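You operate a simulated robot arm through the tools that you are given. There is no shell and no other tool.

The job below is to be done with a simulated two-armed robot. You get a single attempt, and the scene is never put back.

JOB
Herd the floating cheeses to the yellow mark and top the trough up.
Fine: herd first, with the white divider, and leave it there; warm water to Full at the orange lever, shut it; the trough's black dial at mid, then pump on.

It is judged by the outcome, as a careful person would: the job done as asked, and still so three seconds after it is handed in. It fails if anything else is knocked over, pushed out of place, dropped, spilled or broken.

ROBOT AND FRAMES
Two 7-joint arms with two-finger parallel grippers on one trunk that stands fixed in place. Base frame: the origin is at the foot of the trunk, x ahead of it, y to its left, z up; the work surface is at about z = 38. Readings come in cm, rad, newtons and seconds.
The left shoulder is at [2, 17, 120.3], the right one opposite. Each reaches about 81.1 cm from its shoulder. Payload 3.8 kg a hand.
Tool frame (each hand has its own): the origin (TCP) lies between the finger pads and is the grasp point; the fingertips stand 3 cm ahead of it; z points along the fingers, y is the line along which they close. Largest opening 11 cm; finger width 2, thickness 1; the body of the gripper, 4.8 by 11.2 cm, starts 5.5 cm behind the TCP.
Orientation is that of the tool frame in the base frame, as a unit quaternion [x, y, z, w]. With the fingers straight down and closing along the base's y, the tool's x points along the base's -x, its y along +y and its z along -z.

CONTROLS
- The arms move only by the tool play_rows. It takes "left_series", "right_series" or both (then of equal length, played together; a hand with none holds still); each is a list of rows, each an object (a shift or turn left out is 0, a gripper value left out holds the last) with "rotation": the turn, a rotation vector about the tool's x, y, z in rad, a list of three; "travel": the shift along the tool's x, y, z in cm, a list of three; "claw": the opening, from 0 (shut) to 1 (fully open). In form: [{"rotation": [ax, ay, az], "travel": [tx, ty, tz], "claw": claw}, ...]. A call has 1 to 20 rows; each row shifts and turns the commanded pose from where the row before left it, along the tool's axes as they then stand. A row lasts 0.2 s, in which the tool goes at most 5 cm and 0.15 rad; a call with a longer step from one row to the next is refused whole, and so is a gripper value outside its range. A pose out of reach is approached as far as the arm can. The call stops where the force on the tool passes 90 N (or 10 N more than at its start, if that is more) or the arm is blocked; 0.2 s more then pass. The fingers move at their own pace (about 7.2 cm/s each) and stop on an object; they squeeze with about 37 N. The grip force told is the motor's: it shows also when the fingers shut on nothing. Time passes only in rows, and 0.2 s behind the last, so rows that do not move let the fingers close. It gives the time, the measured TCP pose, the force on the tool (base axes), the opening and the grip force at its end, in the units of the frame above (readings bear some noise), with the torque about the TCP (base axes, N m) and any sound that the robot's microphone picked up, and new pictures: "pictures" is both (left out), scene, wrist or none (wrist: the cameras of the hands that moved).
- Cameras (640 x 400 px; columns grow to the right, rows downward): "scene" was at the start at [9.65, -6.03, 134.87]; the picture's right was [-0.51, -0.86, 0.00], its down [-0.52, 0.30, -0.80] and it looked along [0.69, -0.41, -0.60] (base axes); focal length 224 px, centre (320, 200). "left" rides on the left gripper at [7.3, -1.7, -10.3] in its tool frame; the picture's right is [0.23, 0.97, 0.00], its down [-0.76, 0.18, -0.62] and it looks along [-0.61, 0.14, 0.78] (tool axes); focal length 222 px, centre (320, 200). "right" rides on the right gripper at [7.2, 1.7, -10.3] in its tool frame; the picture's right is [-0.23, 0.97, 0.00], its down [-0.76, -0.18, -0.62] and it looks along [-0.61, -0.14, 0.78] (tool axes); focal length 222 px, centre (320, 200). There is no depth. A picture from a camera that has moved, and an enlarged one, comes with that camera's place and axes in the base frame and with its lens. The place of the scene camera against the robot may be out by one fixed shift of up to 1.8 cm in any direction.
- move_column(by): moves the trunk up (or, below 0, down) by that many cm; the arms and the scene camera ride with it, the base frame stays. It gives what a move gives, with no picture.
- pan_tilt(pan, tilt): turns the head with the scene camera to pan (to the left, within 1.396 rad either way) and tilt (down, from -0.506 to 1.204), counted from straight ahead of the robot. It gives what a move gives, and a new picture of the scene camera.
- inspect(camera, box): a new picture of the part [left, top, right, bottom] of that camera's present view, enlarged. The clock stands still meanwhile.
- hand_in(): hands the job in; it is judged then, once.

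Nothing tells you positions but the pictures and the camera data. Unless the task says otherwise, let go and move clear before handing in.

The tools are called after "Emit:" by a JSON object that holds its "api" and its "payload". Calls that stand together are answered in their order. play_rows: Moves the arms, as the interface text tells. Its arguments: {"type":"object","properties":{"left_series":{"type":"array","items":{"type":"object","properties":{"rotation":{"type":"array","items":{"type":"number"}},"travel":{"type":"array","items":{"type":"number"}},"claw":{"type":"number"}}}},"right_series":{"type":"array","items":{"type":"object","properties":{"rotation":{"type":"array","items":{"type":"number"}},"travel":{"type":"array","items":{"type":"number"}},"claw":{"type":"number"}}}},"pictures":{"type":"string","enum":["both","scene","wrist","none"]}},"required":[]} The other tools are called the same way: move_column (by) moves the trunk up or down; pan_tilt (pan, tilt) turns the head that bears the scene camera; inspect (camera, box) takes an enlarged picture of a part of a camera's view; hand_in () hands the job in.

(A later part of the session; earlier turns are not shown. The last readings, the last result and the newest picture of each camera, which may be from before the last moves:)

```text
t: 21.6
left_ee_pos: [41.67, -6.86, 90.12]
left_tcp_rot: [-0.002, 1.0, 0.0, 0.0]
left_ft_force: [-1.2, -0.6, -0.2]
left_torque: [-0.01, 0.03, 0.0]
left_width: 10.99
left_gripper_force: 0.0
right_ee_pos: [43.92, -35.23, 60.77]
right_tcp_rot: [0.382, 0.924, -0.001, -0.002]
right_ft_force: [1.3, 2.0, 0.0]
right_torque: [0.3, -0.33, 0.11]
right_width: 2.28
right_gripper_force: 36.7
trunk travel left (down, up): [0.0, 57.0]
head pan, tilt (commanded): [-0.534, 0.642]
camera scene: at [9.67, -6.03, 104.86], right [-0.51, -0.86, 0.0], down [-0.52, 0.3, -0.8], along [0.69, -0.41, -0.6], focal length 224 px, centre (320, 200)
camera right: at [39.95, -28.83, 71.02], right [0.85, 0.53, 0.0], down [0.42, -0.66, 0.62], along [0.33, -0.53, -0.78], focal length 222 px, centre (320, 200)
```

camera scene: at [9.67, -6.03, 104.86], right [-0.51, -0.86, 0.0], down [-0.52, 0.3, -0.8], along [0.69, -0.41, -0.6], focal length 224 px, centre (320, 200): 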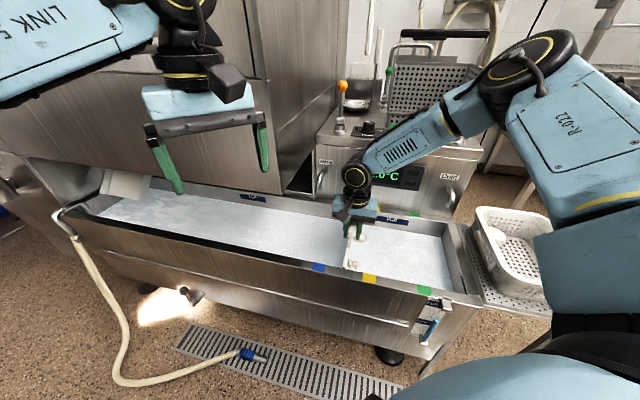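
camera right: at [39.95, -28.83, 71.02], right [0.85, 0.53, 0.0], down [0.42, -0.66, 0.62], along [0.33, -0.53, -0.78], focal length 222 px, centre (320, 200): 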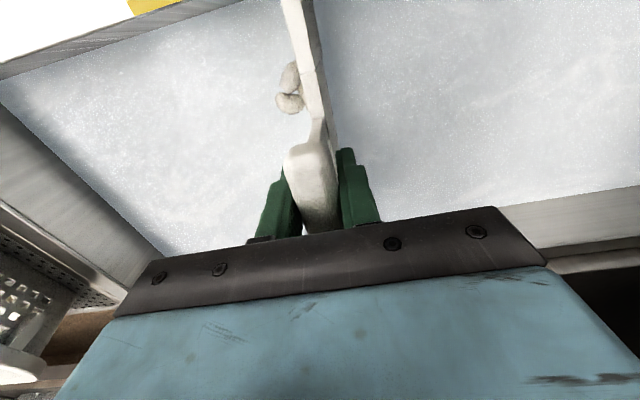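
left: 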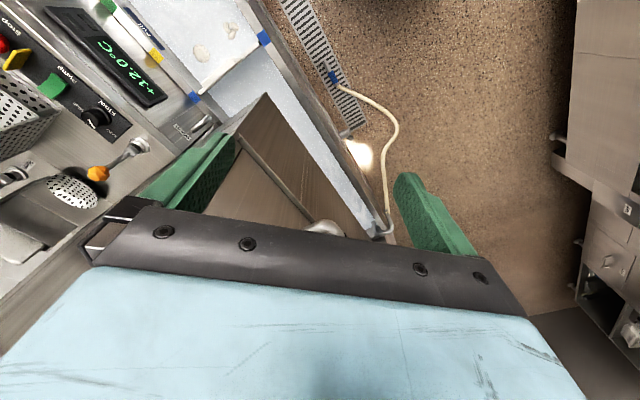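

Emit:
{"api": "inspect", "payload": {"camera": "right", "box": [230, 30, 390, 150]}}

Emit:
{"api": "inspect", "payload": {"camera": "scene", "box": [310, 190, 410, 300]}}

```text
3.33 times, centred on (310, 90) of right
camera zoom: at [39.95, -28.83, 71.02], right [0.85, 0.53, 0.0], down [0.42, -0.66, 0.62], along [0.33, -0.53, -0.78], focal length 740 px, centre (353, 567)
```

zoom: 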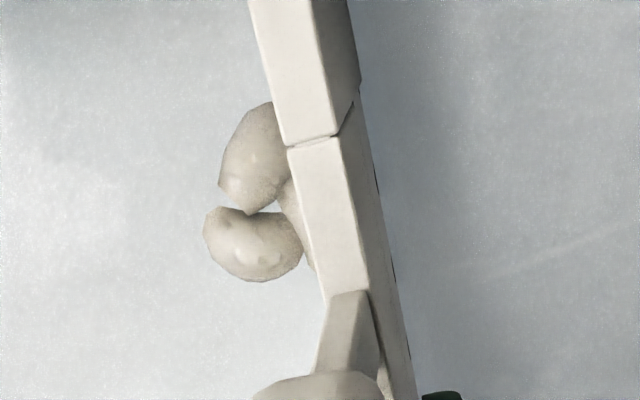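

```text
3.64 times, centred on (360, 245) of scene
camera zoom: at [9.67, -6.03, 104.86], right [-0.51, -0.86, 0.0], down [-0.52, 0.3, -0.8], along [0.69, -0.41, -0.6], focal length 813 px, centre (174, 36)
```

zoom: 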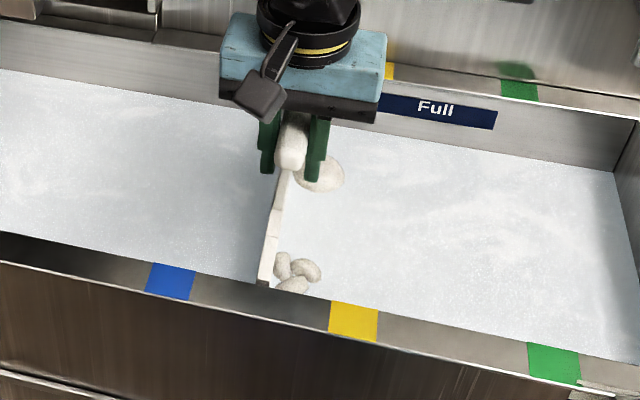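

The cheeses are riding ahead of the board and nothing is slipping under. I'll keep sliding gently.

Emit:
{"api": "play_rows", "payload": {"right_series": [{"travel": [0, -0.4, 0]}, {"travel": [0, -0.4, 0]}, {"travel": [0, -0.4, 0]}, {"travel": [0, -0.4, 0]}, {"travel": [0, -0.4, 0]}, {"travel": [0, -0.4, 0]}, {"travel": [0, -0.4, 0]}, {"travel": [0, -0.4, 0]}, {"travel": [0, -0.4, 0]}, {"travel": [0, -0.4, 0]}, {"travel": [0, -0.4, 0]}, {}], "pictures": "both"}}

Emit:
{"api": "inspect", "payload": {"camera": "scene", "box": [320, 190, 420, 300]}}

Emit:
{"api": "inspect", "payload": {"camera": "right", "box": [200, 0, 390, 150]}}

```text
t: 24.2
left_ee_pos: [41.55, -7.05, 90.09]
left_tcp_rot: [0.0, 1.0, 0.0, 0.0]
left_ft_force: [0.3, 0.2, 0.6]
left_torque: [0.01, 0.01, 0.01]
left_width: 11.0
left_gripper_force: 0.2
right_ee_pos: [40.99, -38.32, 60.86]
right_tcp_rot: [0.382, 0.924, 0.001, 0.0]
right_ft_force: [0.3, 0.0, -5.7]
right_torque: [0.16, 0.16, 0.01]
right_width: 2.19
right_gripper_force: 37.0
trunk travel left (down, up): [0.0, 57.0]
head pan, tilt (commanded): [-0.534, 0.642]
camera scene: at [9.67, -6.05, 104.87], right [-0.51, -0.86, 0.0], down [-0.52, 0.3, -0.8], along [0.69, -0.41, -0.6], focal length 224 px, centre (320, 200)
camera right: at [36.92, -31.95, 71.13], right [0.85, 0.53, 0.0], down [0.41, -0.66, 0.62], along [0.33, -0.53, -0.78], focal length 222 px, centre (320, 200)
```

scene: 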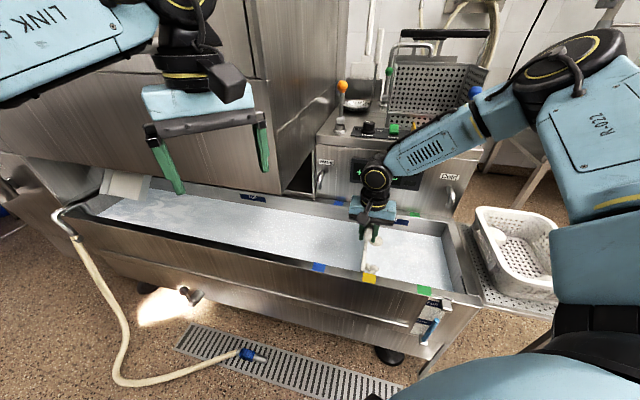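
right: 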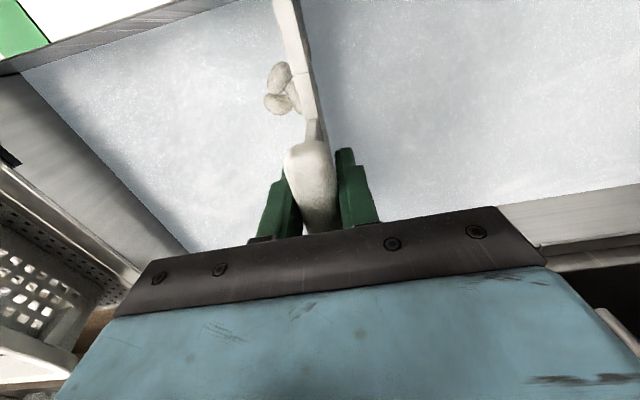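

```text
3.64 times, centred on (370, 245) of scene
camera zoom: at [9.67, -6.05, 104.87], right [-0.51, -0.86, 0.0], down [-0.52, 0.3, -0.8], along [0.69, -0.41, -0.6], focal length 813 px, centre (138, 36)
```

zoom: 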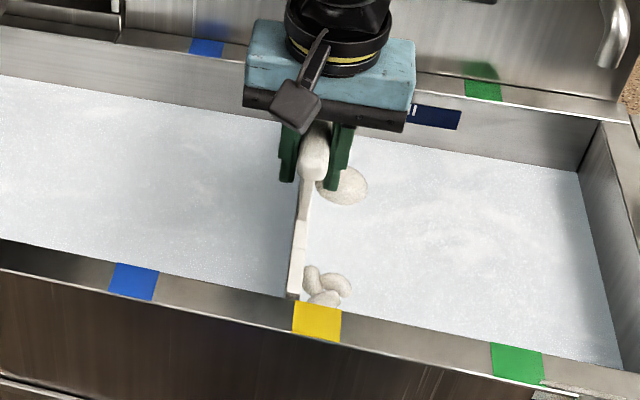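

```text
2.67 times, centred on (295, 75) of right
camera zoom: at [36.92, -31.95, 71.13], right [0.85, 0.53, 0.0], down [0.41, -0.66, 0.62], along [0.33, -0.53, -0.78], focal length 592 px, centre (387, 533)
```

zoom: 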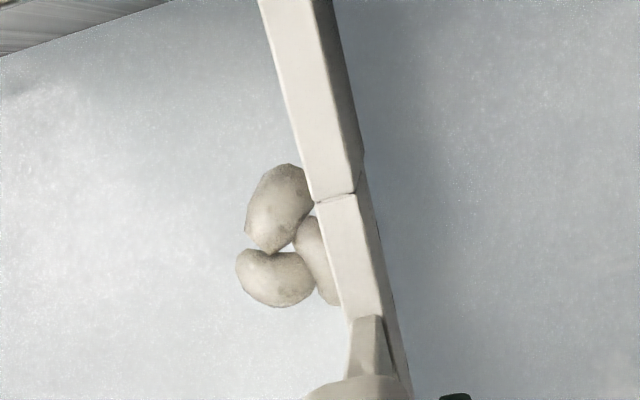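

Emit:
{"api": "play_rows", "payload": {"right_series": [{"travel": [0, -0.4, 0]}, {"travel": [0, -0.4, 0]}, {"travel": [0, -0.4, 0]}, {"travel": [0, -0.4, 0]}, {}], "pictures": "both"}}

Emit:
{"api": "inspect", "payload": {"camera": "scene", "box": [340, 190, 420, 300]}}

```text
t: 25.4
left_ee_pos: [41.64, -7.04, 90.12]
left_tcp_rot: [-0.002, 1.0, 0.0, 0.0]
left_ft_force: [0.8, 0.4, 1.1]
left_torque: [0.03, -0.01, 0.0]
left_width: 11.01
left_gripper_force: 0.0
right_ee_pos: [39.74, -39.58, 60.82]
right_tcp_rot: [0.382, 0.924, 0.001, 0.0]
right_ft_force: [-0.8, -0.1, -4.6]
right_torque: [0.15, 0.15, 0.02]
right_width: 2.17
right_gripper_force: 37.5
trunk travel left (down, up): [0.0, 57.0]
head pan, tilt (commanded): [-0.534, 0.642]
camera scene: at [9.67, -6.05, 104.87], right [-0.51, -0.86, 0.0], down [-0.52, 0.3, -0.8], along [0.69, -0.41, -0.6], focal length 224 px, centre (320, 200)
camera right: at [35.76, -33.1, 71.09], right [0.85, 0.53, 0.0], down [0.41, -0.66, 0.62], along [0.33, -0.53, -0.78], focal length 222 px, centre (320, 200)
```

scene: 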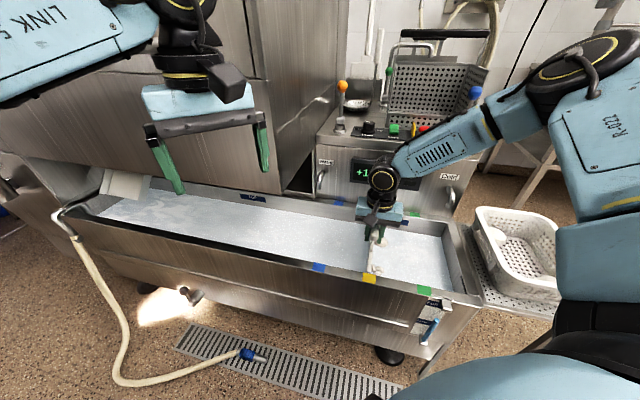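
right: 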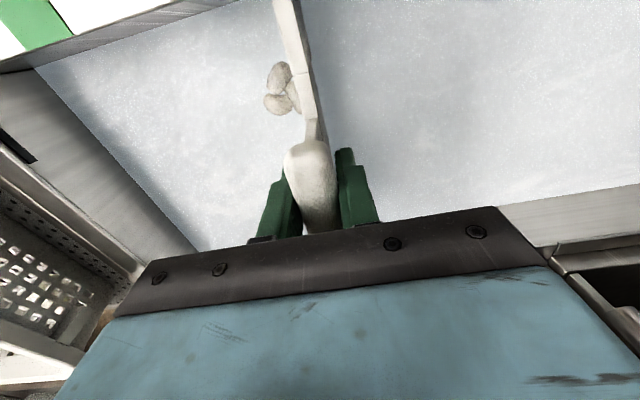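

```text
3.64 times, centred on (380, 245) of scene
camera zoom: at [9.67, -6.05, 104.87], right [-0.51, -0.86, 0.0], down [-0.52, 0.3, -0.8], along [0.69, -0.41, -0.6], focal length 813 px, centre (102, 36)
```

zoom: 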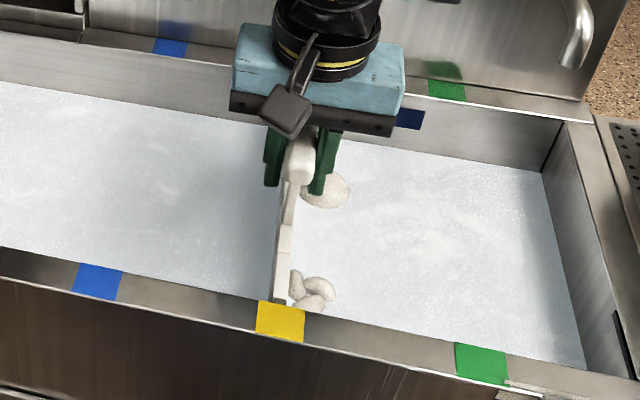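

The divider is now centred on the yellow marks with the cheeses ahead of it. I'll release and lift straight up.

Emit:
{"api": "play_rows", "payload": {"right_series": [{"claw": 0.2}, {"claw": 0.4}, {"claw": 0.55}, {}, {"travel": [0, 0, -1.5]}, {"travel": [0, 0, -2.5]}, {"travel": [0, 0, -3]}, {"travel": [0, 0, -3]}, {"travel": [0, 0, -3]}, {"travel": [0, 0, -3]}, {}], "pictures": "both"}}

Emit:
{"api": "inspect", "payload": {"camera": "right", "box": [200, 0, 440, 170]}}

Emit:
{"api": "inspect", "payload": {"camera": "scene", "box": [340, 190, 440, 300]}}

```text
t: 27.8
left_ee_pos: [41.52, -6.87, 90.07]
left_tcp_rot: [-0.001, 1.0, 0.0, -0.001]
left_ft_force: [-0.7, -0.2, 0.4]
left_torque: [0.01, -0.01, 0.01]
left_width: 11.0
left_gripper_force: 0.1
right_ee_pos: [39.9, -39.48, 76.95]
right_tcp_rot: [0.383, 0.924, 0.0, 0.0]
right_ft_force: [0.4, -0.2, 0.1]
right_torque: [0.04, 0.03, -0.01]
right_width: 6.03
right_gripper_force: 0.0
trunk travel left (down, up): [0.0, 57.0]
head pan, tilt (commanded): [-0.534, 0.642]
camera scene: at [9.64, -6.02, 104.87], right [-0.51, -0.86, 0.0], down [-0.52, 0.3, -0.8], along [0.69, -0.41, -0.6], focal length 224 px, centre (320, 200)
camera right: at [35.88, -33.08, 87.19], right [0.85, 0.53, 0.0], down [0.41, -0.66, 0.62], along [0.33, -0.53, -0.78], focal length 222 px, centre (320, 200)
```

scene: 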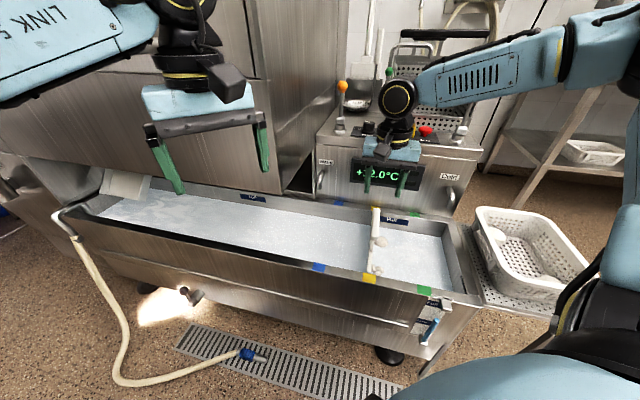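
right: 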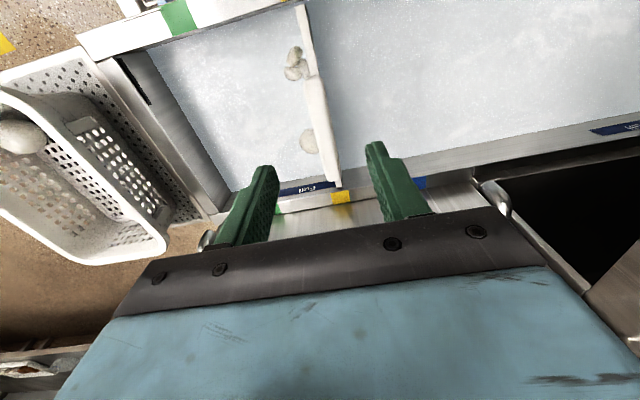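

```text
2.35 times, centred on (320, 85) of right
camera zoom: at [35.88, -33.08, 87.19], right [0.85, 0.53, 0.0], down [0.41, -0.66, 0.62], along [0.33, -0.53, -0.78], focal length 523 px, centre (320, 471)
```

zoom: 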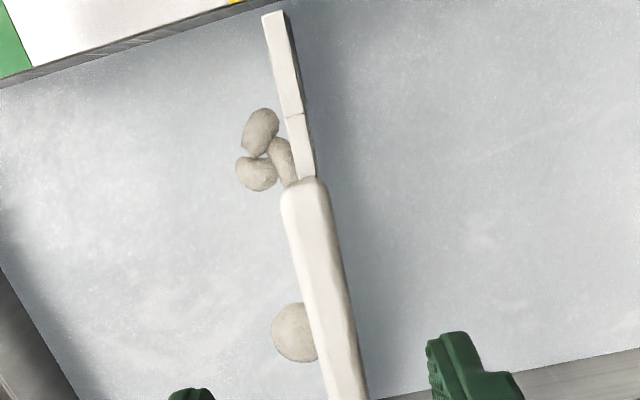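

```text
3.64 times, centred on (390, 245) of scene
camera zoom: at [9.64, -6.02, 104.87], right [-0.51, -0.86, 0.0], down [-0.52, 0.3, -0.8], along [0.69, -0.41, -0.6], focal length 813 px, centre (66, 36)
```

zoom: 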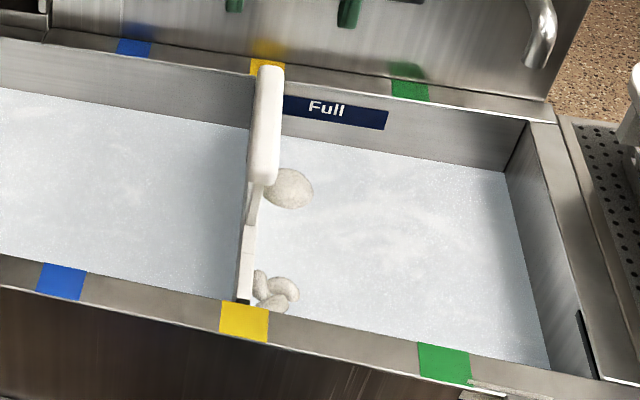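

The divider sits on the yellow marks with all the cheeses on the far side. Next I'll raise the trunk and pitch the right hand forward to get a good view of the orange lever.

Emit:
{"api": "move_column", "payload": {"by": 14}}

Emit:
{"api": "play_rows", "payload": {"right_series": [{"rotation": [0, 0, -0.123], "travel": [0, 0, -1]}, {"rotation": [0, 0, -0.123], "travel": [0, 0, -1]}, {"rotation": [0, 0, -0.123], "travel": [0, 0, -1]}, {"rotation": [0, -0.15, 0]}, {"rotation": [0, -0.15, 0]}, {"rotation": [0, -0.15, 0]}, {"rotation": [0, -0.15, 0]}, {"rotation": [0, -0.15, 0]}, {"rotation": [0, -0.15, 0]}, {"rotation": [0, -0.15, 0]}, {}], "pictures": "both"}}

```text
t: 29.5
left_ee_pos: [41.67, -6.92, 104.04]
left_tcp_rot: [-0.001, 1.0, 0.0, 0.0]
left_ft_force: [-0.5, -0.3, 0.1]
left_torque: [-0.03, 0.01, 0.01]
left_width: 11.0
left_gripper_force: 0.0
right_ee_pos: [39.88, -39.46, 90.83]
right_tcp_rot: [0.382, 0.924, 0.0, 0.0]
right_ft_force: [0.0, 1.1, -0.4]
right_torque: [-0.02, 0.01, 0.04]
right_width: 6.03
right_gripper_force: 0.1
trunk travel left (down, up): [-14.0, 43.0]
head pan, tilt (commanded): [-0.534, 0.642]
```

```text
t: 31.9
left_ee_pos: [41.63, -6.82, 104.16]
left_tcp_rot: [-0.001, 1.0, 0.0, 0.0]
left_ft_force: [0.9, -0.2, -0.9]
left_torque: [0.01, 0.03, 0.0]
left_width: 10.97
left_gripper_force: 0.2
right_ee_pos: [40.29, -39.69, 93.77]
right_tcp_rot: [0.178, 0.847, -0.102, 0.491]
right_ft_force: [0.1, 0.1, -0.4]
right_torque: [0.03, 0.01, 0.02]
right_width: 6.06
right_gripper_force: 0.1
right hand out of reach, approached as far as the arm can: row 10
trunk travel left (down, up): [-14.0, 43.0]
head pan, tilt (commanded): [-0.534, 0.642]
camera scene: at [9.64, -6.03, 118.87], right [-0.51, -0.86, 0.0], down [-0.52, 0.3, -0.8], along [0.69, -0.41, -0.6], focal length 224 px, centre (320, 200)
camera right: at [29.37, -32.96, 92.66], right [0.5, 0.84, 0.2], down [-0.22, -0.1, 0.97], along [0.84, -0.53, 0.14], focal length 222 px, centre (320, 200)
```

scene: 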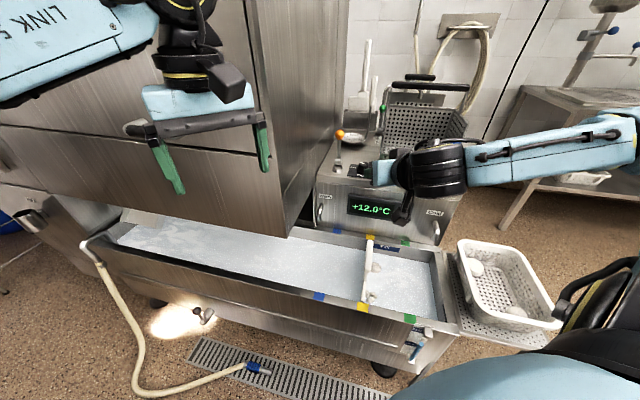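
right: 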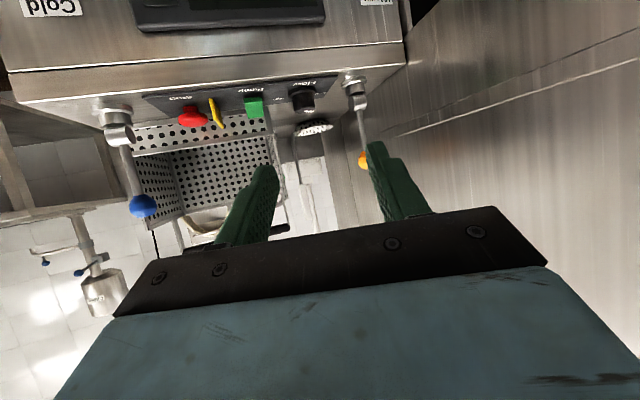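

Emit:
{"api": "inspect", "payload": {"camera": "right", "box": [270, 50, 420, 180]}}

Emit:
{"api": "inspect", "payload": {"camera": "right", "box": [90, 70, 290, 230]}}

Emit:
{"api": "inspect", "payload": {"camera": "scene", "box": [310, 110, 400, 190]}}

```text
3.08 times, centred on (345, 115) of right
camera zoom: at [29.37, -32.96, 92.66], right [0.5, 0.84, 0.2], down [-0.22, -0.1, 0.97], along [0.84, -0.53, 0.14], focal length 684 px, centre (243, 462)
```

zoom: 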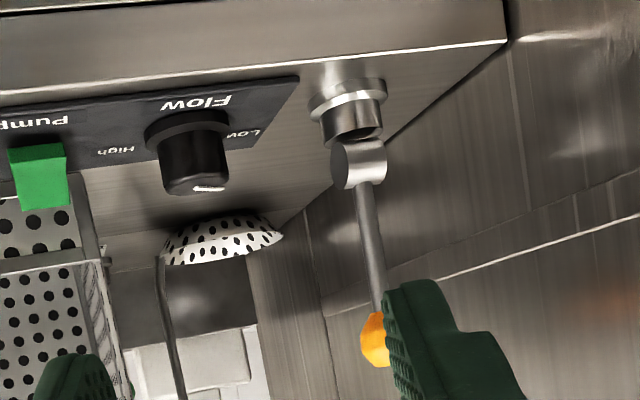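

```text
2.50 times, centred on (190, 150) of right
camera zoom: at [29.37, -32.96, 92.66], right [0.5, 0.84, 0.2], down [-0.22, -0.1, 0.97], along [0.84, -0.53, 0.14], focal length 555 px, centre (645, 325)
```

zoom: 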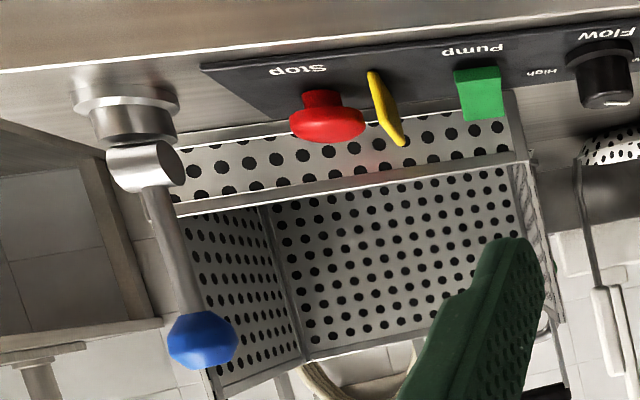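

```text
5.00 times, centred on (355, 150) of scene
camera zoom: at [9.64, -6.03, 118.87], right [-0.51, -0.86, 0.0], down [-0.52, 0.3, -0.8], along [0.69, -0.41, -0.6], focal length 1117 px, centre (145, 450)
```

zoom: 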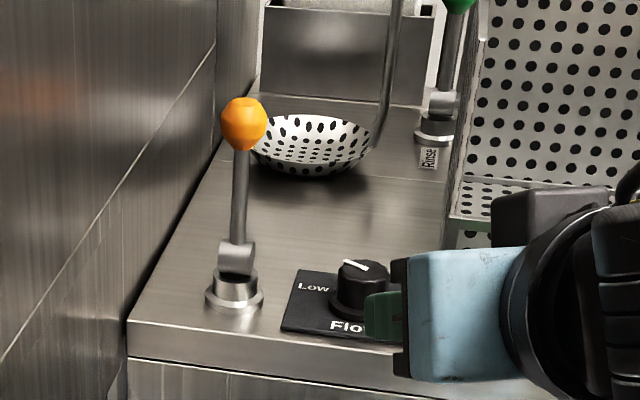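

The lever's knuckle axis runs along the housing, so it swings fore and aft. Its pivot is near z=83 and the ball is at (66.7,-45.4,93). I'll move to a pre-grasp point in front of it, keeping clear of the cabinet on the left.

Emit:
{"api": "play_rows", "payload": {"right_series": [{"travel": [-1.72, 0.89, 2.6], "claw": 0.45}, {"travel": [-1.72, 0.89, 2.6]}, {"travel": [-1.72, 0.89, 2.6]}, {"travel": [-1.72, 0.89, 2.6]}, {"travel": [-1.72, 0.89, 2.6]}, {"travel": [-1.72, 0.89, 2.6]}, {}], "pictures": "both"}}

```text
t: 33.5
left_ee_pos: [41.56, -6.92, 103.98]
left_tcp_rot: [-0.001, 1.0, 0.0, 0.0]
left_ft_force: [0.7, -0.6, -1.3]
left_torque: [-0.01, -0.06, 0.01]
left_width: 11.0
left_gripper_force: 0.0
right_ee_pos: [59.5, -42.3, 94.98]
right_tcp_rot: [0.178, 0.847, -0.103, 0.49]
right_ft_force: [0.3, 0.3, 0.8]
right_torque: [0.01, 0.0, 0.01]
right_width: 4.94
right_gripper_force: 0.0
trunk travel left (down, up): [-14.0, 43.0]
head pan, tilt (commanded): [-0.534, 0.642]
camera scene: at [9.65, -6.02, 118.87], right [-0.51, -0.86, 0.0], down [-0.52, 0.3, -0.8], along [0.69, -0.41, -0.6], focal length 224 px, centre (320, 200)
camera right: at [48.56, -35.62, 93.78], right [0.5, 0.85, 0.2], down [-0.22, -0.1, 0.97], along [0.84, -0.53, 0.14], focal length 222 px, centre (320, 200)
```

scene: 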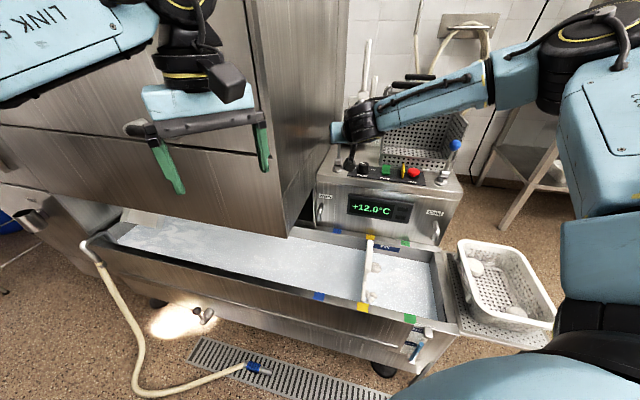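
right: 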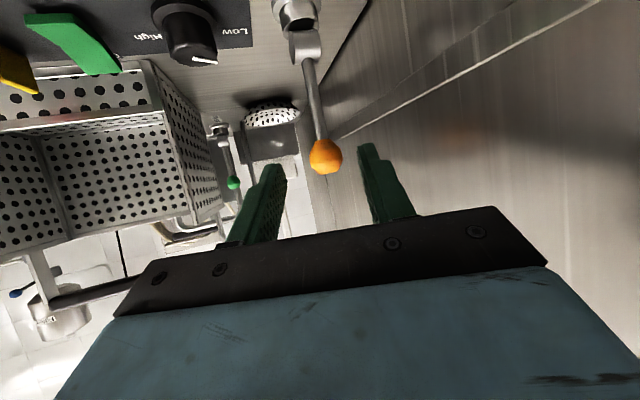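

The lever is lined up between the fingers. I'm advancing along the finger direction to take the stick just under the ball.

Emit:
{"api": "play_rows", "payload": {"right_series": [{"travel": [0, 0, 2.2]}, {"travel": [0, 0, 2.2]}, {"travel": [0, 0, 2.2]}, {"travel": [0, 0, 1.4]}, {"travel": [0, 0, 0.8]}, {}], "pictures": "both"}}

```text
t: 34.9
left_ee_pos: [41.64, -6.88, 104.05]
left_tcp_rot: [-0.001, 1.0, 0.0, 0.0]
left_ft_force: [-0.8, 0.1, -0.2]
left_torque: [0.02, -0.03, 0.0]
left_width: 10.98
left_gripper_force: 0.0
right_ee_pos: [66.47, -45.43, 90.78]
right_tcp_rot: [0.179, 0.847, -0.103, 0.49]
right_ft_force: [0.7, -0.2, 0.3]
right_torque: [0.0, 0.04, -0.01]
right_width: 4.95
right_gripper_force: 0.0
trunk travel left (down, up): [-14.0, 43.0]
head pan, tilt (commanded): [-0.534, 0.642]
camera scene: at [9.65, -6.02, 118.87], right [-0.51, -0.86, 0.0], down [-0.52, 0.3, -0.8], along [0.69, -0.41, -0.6], focal length 224 px, centre (320, 200)
camera right: at [55.59, -38.73, 89.59], right [0.5, 0.85, 0.2], down [-0.22, -0.1, 0.97], along [0.84, -0.53, 0.14], focal length 222 px, centre (320, 200)
```

scene: 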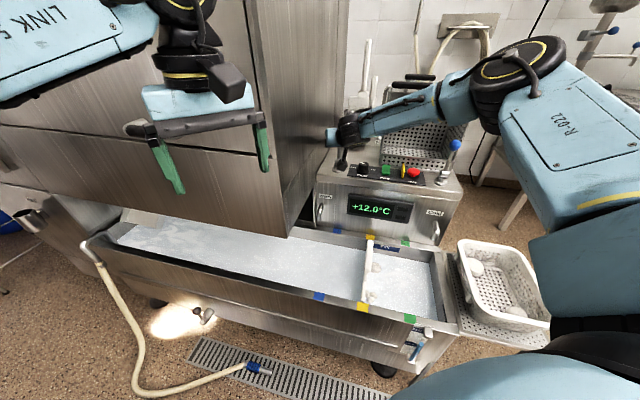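
right: 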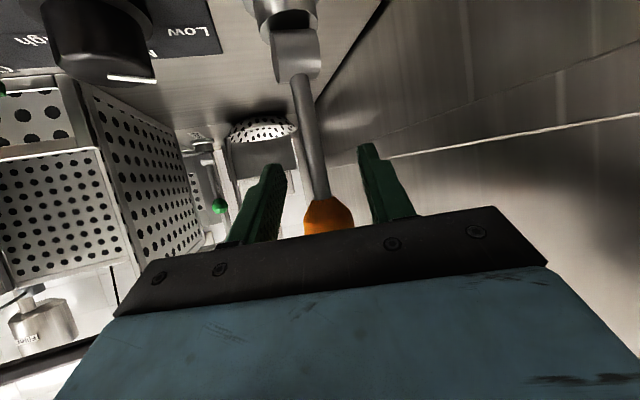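

Emit:
{"api": "play_rows", "payload": {"right_series": [{"claw": 0.25}, {"claw": 0.12}, {"claw": 0}, {}, {}], "pictures": "wrist"}}

Emit:
{"api": "inspect", "payload": {"camera": "scene", "box": [390, 320, 450, 370]}}

```text
t: 36.1
left_ee_pos: [41.54, -6.88, 104.09]
left_tcp_rot: [-0.001, 1.0, -0.001, 0.0]
left_ft_force: [0.2, -0.8, -1.1]
left_torque: [-0.01, 0.03, 0.02]
left_width: 11.0
left_gripper_force: 0.1
right_ee_pos: [66.35, -45.38, 90.27]
right_tcp_rot: [0.178, 0.849, -0.102, 0.487]
right_ft_force: [-20.6, 9.4, -22.5]
right_torque: [0.62, 0.12, 0.09]
right_width: 1.05
right_gripper_force: 45.2
trunk travel left (down, up): [-14.0, 43.0]
head pan, tilt (commanded): [-0.534, 0.642]
camera right: at [55.38, -38.64, 89.23], right [0.5, 0.85, 0.2], down [-0.21, -0.1, 0.97], along [0.84, -0.52, 0.13], focal length 222 px, centre (320, 200)
```

right: 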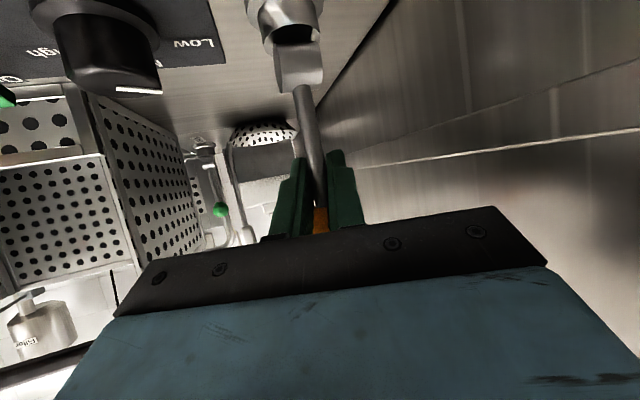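

```text
8.00 times, centred on (420, 345) of scene
camera zoom: at [9.63, -6.07, 118.86], right [-0.51, -0.86, 0.0], down [-0.52, 0.3, -0.8], along [0.69, -0.41, -0.6], focal length 1788 px, centre (-480, -960)
```

zoom: 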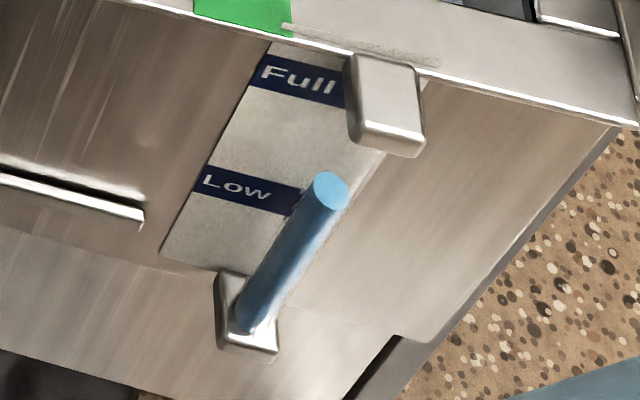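

Gripping right under the ball would jam as the lever tilts. I'll open and re-grip on the ball itself, so it can swivel between the pads.

Emit:
{"api": "play_rows", "payload": {"right_series": [{"claw": 0.25}, {"claw": 0.45}, {}, {"travel": [-1.17, 0.07, -0.48]}, {"travel": [-1.16, 0.07, -0.48]}, {}], "pictures": "both"}}

Emit:
{"api": "inspect", "payload": {"camera": "right", "box": [230, 60, 430, 240]}}

Emit:
{"api": "inspect", "payload": {"camera": "scene", "box": [310, 100, 410, 190]}}

```text
t: 37.5
left_ee_pos: [41.66, -6.89, 104.15]
left_tcp_rot: [-0.001, 1.0, 0.0, 0.0]
left_ft_force: [-0.3, 0.2, 0.2]
left_torque: [0.0, 0.0, 0.02]
left_width: 11.02
left_gripper_force: 0.1
right_ee_pos: [66.82, -45.22, 93.4]
right_tcp_rot: [0.178, 0.847, -0.103, 0.491]
right_ft_force: [1.0, -0.1, 0.1]
right_torque: [0.0, 0.0, 0.01]
right_width: 4.94
right_gripper_force: 0.1
trunk travel left (down, up): [-14.0, 43.0]
head pan, tilt (commanded): [-0.534, 0.642]
camera scene: at [9.65, -6.03, 118.87], right [-0.51, -0.86, 0.0], down [-0.52, 0.3, -0.8], along [0.69, -0.41, -0.6], focal length 224 px, centre (320, 200)
camera right: at [55.95, -38.61, 92.19], right [0.5, 0.85, 0.2], down [-0.22, -0.1, 0.97], along [0.84, -0.53, 0.14], focal length 222 px, centre (320, 200)
```

scene: 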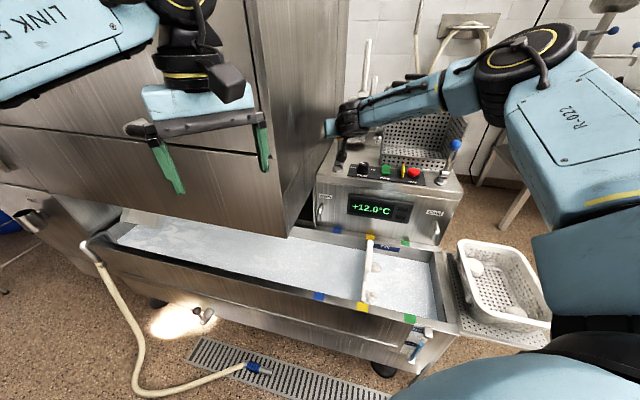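
right: 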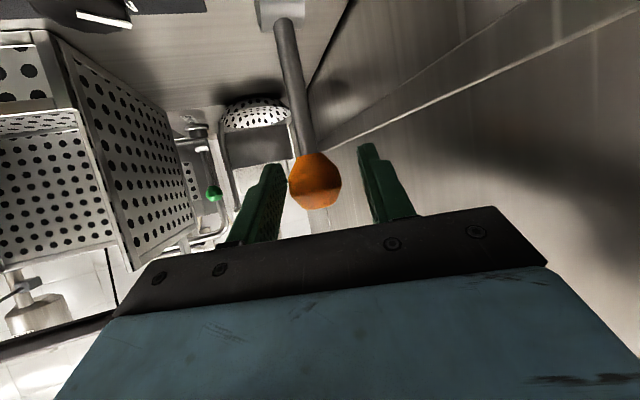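

```text
2.22 times, centred on (330, 150) of right
camera zoom: at [55.95, -38.61, 92.19], right [0.5, 0.85, 0.2], down [-0.22, -0.1, 0.97], along [0.84, -0.53, 0.14], focal length 494 px, centre (298, 311)
```

zoom: 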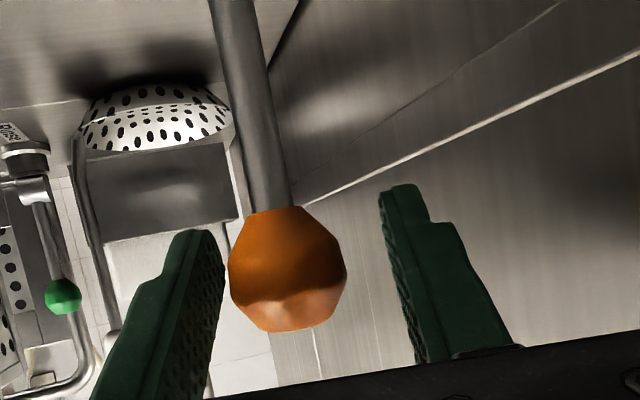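

```text
4.44 times, centred on (360, 145) of scene
camera zoom: at [9.65, -6.03, 118.87], right [-0.51, -0.86, 0.0], down [-0.52, 0.3, -0.8], along [0.69, -0.41, -0.6], focal length 993 px, centre (142, 444)
```

zoom: 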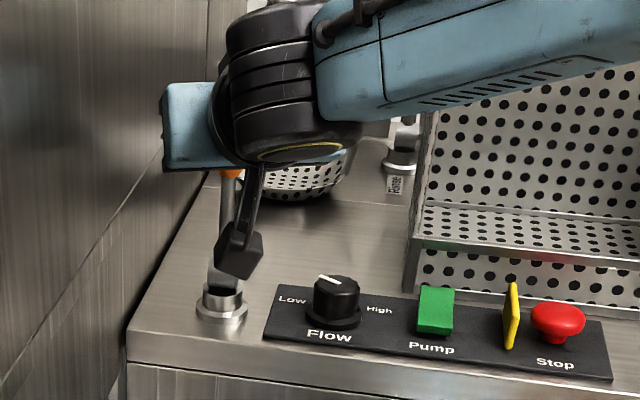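

Emit:
{"api": "play_rows", "payload": {"right_series": [{"travel": [0.35, -0.2, 0.2]}, {"claw": 0.35}, {"claw": 0.25}, {"claw": 0.1}, {"claw": 0}, {}], "pictures": "wrist"}}

```text
t: 38.9
left_ee_pos: [41.64, -6.82, 104.05]
left_tcp_rot: [-0.001, 1.0, 0.0, 0.0]
left_ft_force: [0.8, -0.5, 0.4]
left_torque: [0.01, 0.0, 0.01]
left_width: 10.99
left_gripper_force: 0.0
right_ee_pos: [66.78, -45.71, 92.94]
right_tcp_rot: [0.179, 0.847, -0.104, 0.489]
right_ft_force: [-0.8, -0.1, 0.1]
right_torque: [0.02, 0.02, 0.07]
right_width: 2.98
right_gripper_force: 45.1
trunk travel left (down, up): [-14.0, 43.0]
head pan, tilt (commanded): [-0.534, 0.642]
camera right: at [55.86, -38.82, 91.72], right [0.5, 0.85, 0.2], down [-0.22, -0.1, 0.97], along [0.84, -0.53, 0.14], focal length 222 px, centre (320, 200)
```

right: 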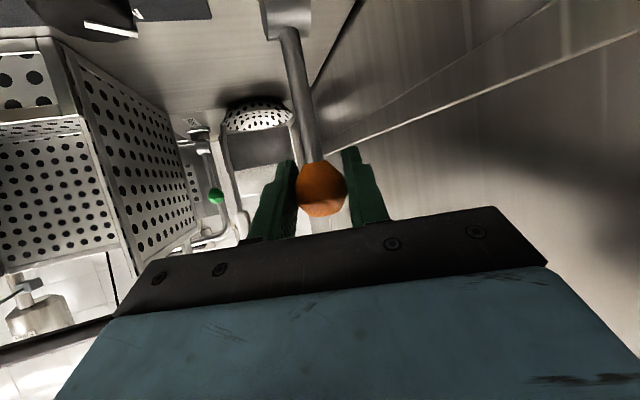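

The ball is firmly held. I'll try a small pull toward me along the swing plane and watch the forces.

Emit:
{"api": "play_rows", "payload": {"right_series": [{"travel": [0.23, 0.18, -0.4]}, {"travel": [0.27, 0.18, -0.38]}, {"travel": [0.3, 0.18, -0.36]}, {}], "pictures": "both"}}

```text
t: 39.9
left_ee_pos: [41.59, -6.87, 104.03]
left_tcp_rot: [-0.001, 1.0, 0.0, 0.0]
left_ft_force: [-1.0, -0.2, -0.3]
left_torque: [-0.03, 0.02, 0.0]
left_width: 11.01
left_gripper_force: 0.1
right_ee_pos: [65.72, -44.78, 92.88]
right_tcp_rot: [0.179, 0.846, -0.104, 0.491]
right_ft_force: [6.0, -12.0, 5.6]
right_torque: [-0.47, -1.12, 0.06]
right_width: 3.01
right_gripper_force: 45.4
trunk travel left (down, up): [-14.0, 43.0]
head pan, tilt (commanded): [-0.534, 0.642]
camera scene: at [9.64, -6.11, 118.87], right [-0.51, -0.86, 0.0], down [-0.52, 0.3, -0.8], along [0.69, -0.41, -0.6], focal length 224 px, centre (320, 200)
camera right: at [54.9, -37.93, 91.63], right [0.5, 0.84, 0.2], down [-0.22, -0.1, 0.97], along [0.84, -0.53, 0.14], focal length 222 px, centre (320, 200)
```

scene: 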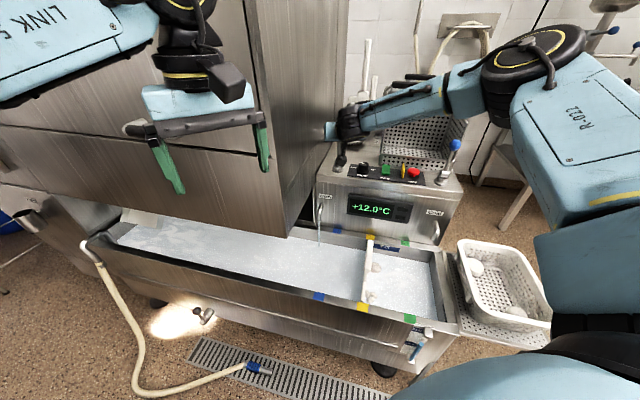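
right: 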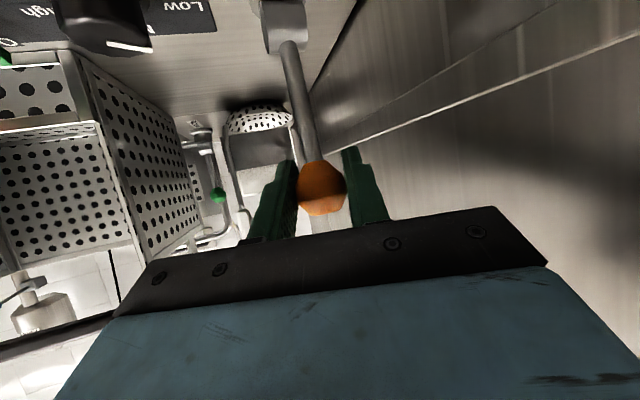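

Emit:
{"api": "inspect", "payload": {"camera": "scene", "box": [390, 320, 450, 370]}}

Emit:
{"api": "inspect", "payload": {"camera": "scene", "box": [290, 170, 390, 260]}}

```text
8.00 times, centred on (420, 345) of scene
camera zoom: at [9.64, -6.11, 118.87], right [-0.51, -0.86, 0.0], down [-0.52, 0.3, -0.8], along [0.69, -0.41, -0.6], focal length 1788 px, centre (-480, -960)
```

zoom: 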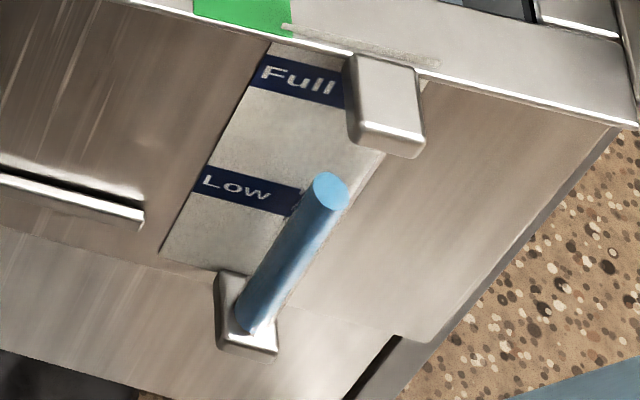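

```text
4.44 times, centred on (340, 215) of scene
camera zoom: at [9.64, -6.11, 118.87], right [-0.51, -0.86, 0.0], down [-0.52, 0.3, -0.8], along [0.69, -0.41, -0.6], focal length 993 px, centre (231, 133)
```

zoom: 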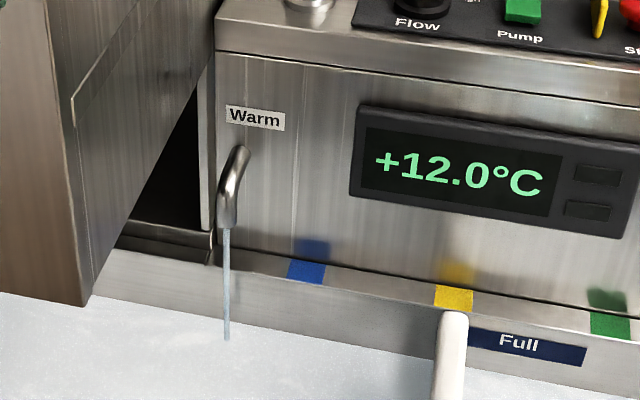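

Warm water is running as a thin stream. I'll hold here briefly and measure how fast the gauge climbs.

Emit:
{"api": "play_rows", "payload": {"right_series": [{}, {}, {}, {}, {}, {}, {}, {}, {}, {}], "pictures": "none"}}

Emit:
{"api": "inspect", "payload": {"camera": "scene", "box": [390, 320, 450, 370]}}

```text
t: 42.1
left_ee_pos: [41.55, -6.82, 103.98]
left_tcp_rot: [-0.001, 1.0, 0.0, 0.001]
left_ft_force: [0.0, -0.3, 0.4]
left_torque: [-0.01, 0.01, 0.01]
left_width: 11.0
left_gripper_force: 0.0
right_ee_pos: [65.69, -44.62, 92.87]
right_tcp_rot: [0.179, 0.847, -0.103, 0.49]
right_ft_force: [1.8, -11.1, 11.6]
right_torque: [-0.42, -1.06, 0.01]
right_width: 2.96
right_gripper_force: 45.3
trunk travel left (down, up): [-14.0, 43.0]
head pan, tilt (commanded): [-0.534, 0.642]
```

```text
8.00 times, centred on (420, 345) of scene
camera zoom: at [9.55, -6.08, 118.88], right [-0.51, -0.86, 0.0], down [-0.51, 0.3, -0.8], along [0.69, -0.41, -0.6], focal length 1788 px, centre (-480, -960)
```

zoom: 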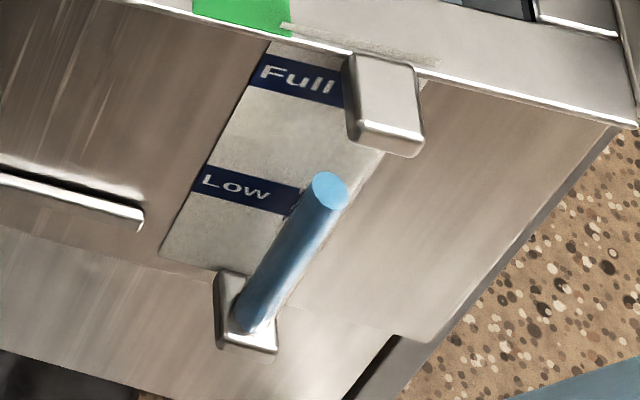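

Emit:
{"api": "play_rows", "payload": {"right_series": [{"travel": [0.625, 0.35, -0.676]}, {"travel": [0.699, 0.34, -0.605]}, {"travel": [0.765, 0.327, -0.527]}, {}], "pictures": "both"}}

Emit:
{"api": "inspect", "payload": {"camera": "scene", "box": [390, 320, 450, 370]}}

Emit:
{"api": "inspect", "payload": {"camera": "scene", "box": [290, 170, 390, 260]}}

```text
t: 43.1
left_ee_pos: [41.55, -6.94, 104.17]
left_tcp_rot: [-0.001, 1.0, 0.001, 0.001]
left_ft_force: [0.3, 0.4, 0.2]
left_torque: [0.0, 0.0, 0.0]
left_width: 11.0
left_gripper_force: 0.1
right_ee_pos: [63.79, -42.94, 91.83]
right_tcp_rot: [0.18, 0.846, -0.105, 0.491]
right_ft_force: [-1.3, -17.7, 9.8]
right_torque: [-0.7, -1.14, -0.08]
right_width: 2.97
right_gripper_force: 45.2
trunk travel left (down, up): [-14.0, 43.0]
head pan, tilt (commanded): [-0.534, 0.642]
camera scene: at [9.54, -6.15, 118.88], right [-0.51, -0.86, 0.0], down [-0.51, 0.3, -0.8], along [0.69, -0.41, -0.6], focal length 224 px, centre (320, 200)
camera right: at [52.93, -36.04, 90.59], right [0.5, 0.84, 0.2], down [-0.22, -0.1, 0.97], along [0.84, -0.53, 0.14], focal length 222 px, centre (320, 200)
```

scene: 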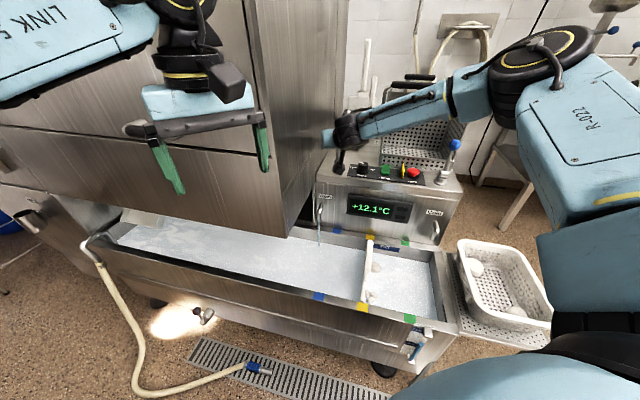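
right: 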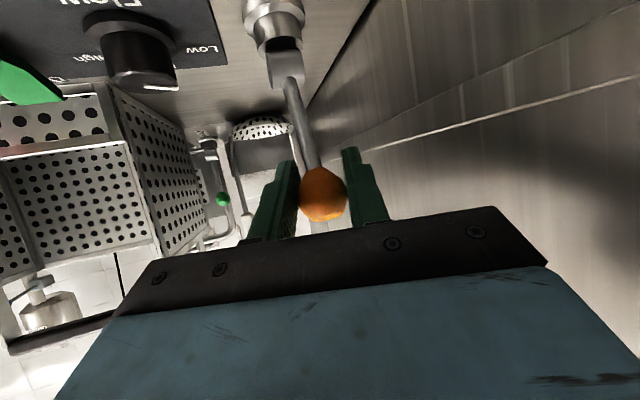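

```text
8.00 times, centred on (420, 345) of scene
camera zoom: at [9.54, -6.15, 118.88], right [-0.51, -0.86, 0.0], down [-0.51, 0.3, -0.8], along [0.69, -0.41, -0.6], focal length 1788 px, centre (-480, -960)
```

zoom: 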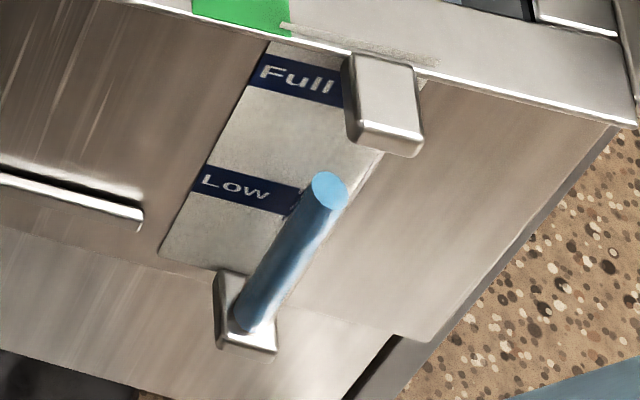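

```text
4.44 times, centred on (340, 215) of scene
camera zoom: at [9.54, -6.15, 118.88], right [-0.51, -0.86, 0.0], down [-0.51, 0.3, -0.8], along [0.69, -0.41, -0.6], focal length 993 px, centre (231, 133)
```

zoom: 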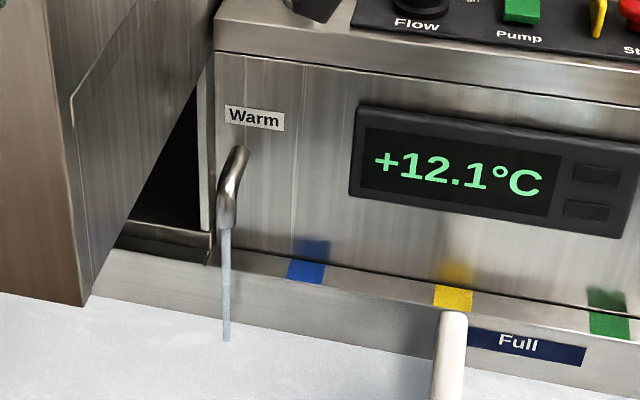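

Emit:
{"api": "play_rows", "payload": {"right_series": [{"travel": [0.823, 0.31, -0.443]}, {"travel": [0.873, 0.289, -0.355]}, {"travel": [0.911, 0.266, -0.263]}, {}, {}, {}, {}], "pictures": "both"}}

Emit:
{"api": "inspect", "payload": {"camera": "scene", "box": [390, 320, 450, 370]}}

Emit:
{"api": "inspect", "payload": {"camera": "scene", "box": [290, 170, 390, 260]}}

```text
t: 44.7
left_ee_pos: [41.39, -7.17, 104.13]
left_tcp_rot: [-0.001, 1.0, 0.002, 0.001]
left_ft_force: [-0.2, -0.6, 0.2]
left_torque: [0.05, 0.02, 0.02]
left_width: 11.0
left_gripper_force: 0.1
right_ee_pos: [61.45, -41.79, 89.37]
right_tcp_rot: [0.185, 0.848, -0.108, 0.485]
right_ft_force: [-35.1, -25.6, -11.4]
right_torque: [0.28, 1.22, -1.32]
right_width: 1.08
right_gripper_force: 44.9
trunk travel left (down, up): [-14.0, 43.0]
head pan, tilt (commanded): [-0.534, 0.642]
camera scene: at [9.39, -6.35, 118.87], right [-0.51, -0.86, 0.0], down [-0.51, 0.31, -0.8], along [0.69, -0.41, -0.6], focal length 224 px, centre (320, 200)
camera right: at [50.72, -34.88, 88.29], right [0.51, 0.84, 0.19], down [-0.21, -0.09, 0.97], along [0.83, -0.54, 0.13], focal length 222 px, centre (320, 200)
```

scene: 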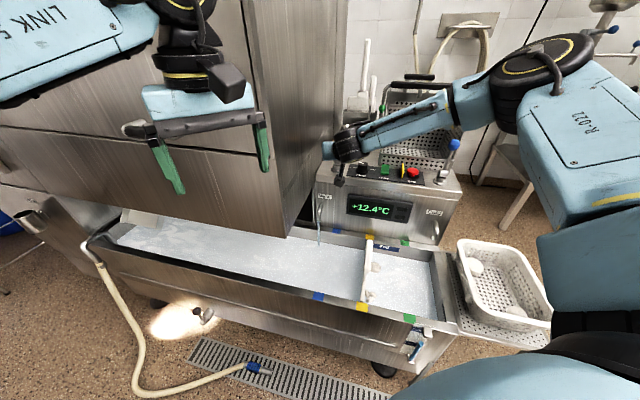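
right: 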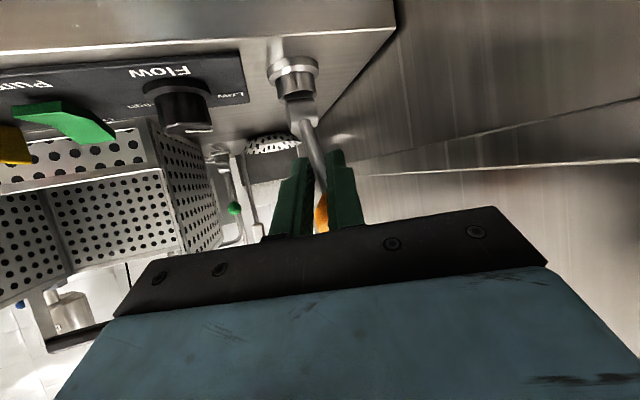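

```text
8.00 times, centred on (420, 345) of scene
camera zoom: at [9.39, -6.35, 118.87], right [-0.51, -0.86, 0.0], down [-0.51, 0.31, -0.8], along [0.69, -0.41, -0.6], focal length 1788 px, centre (-480, -960)
```

zoom: 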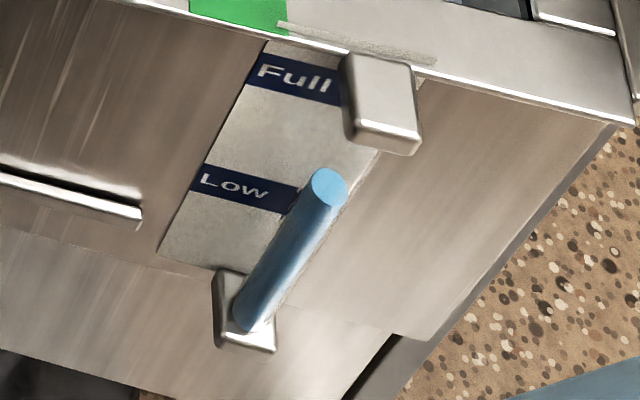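

```text
4.44 times, centred on (340, 215) of scene
camera zoom: at [9.39, -6.35, 118.87], right [-0.51, -0.86, 0.0], down [-0.51, 0.31, -0.8], along [0.69, -0.41, -0.6], focal length 993 px, centre (231, 133)
```

zoom: 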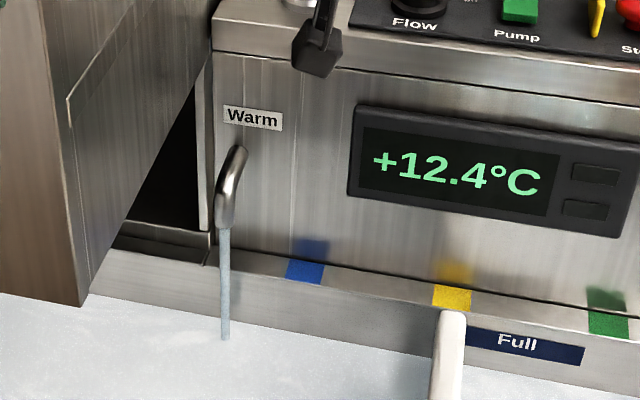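

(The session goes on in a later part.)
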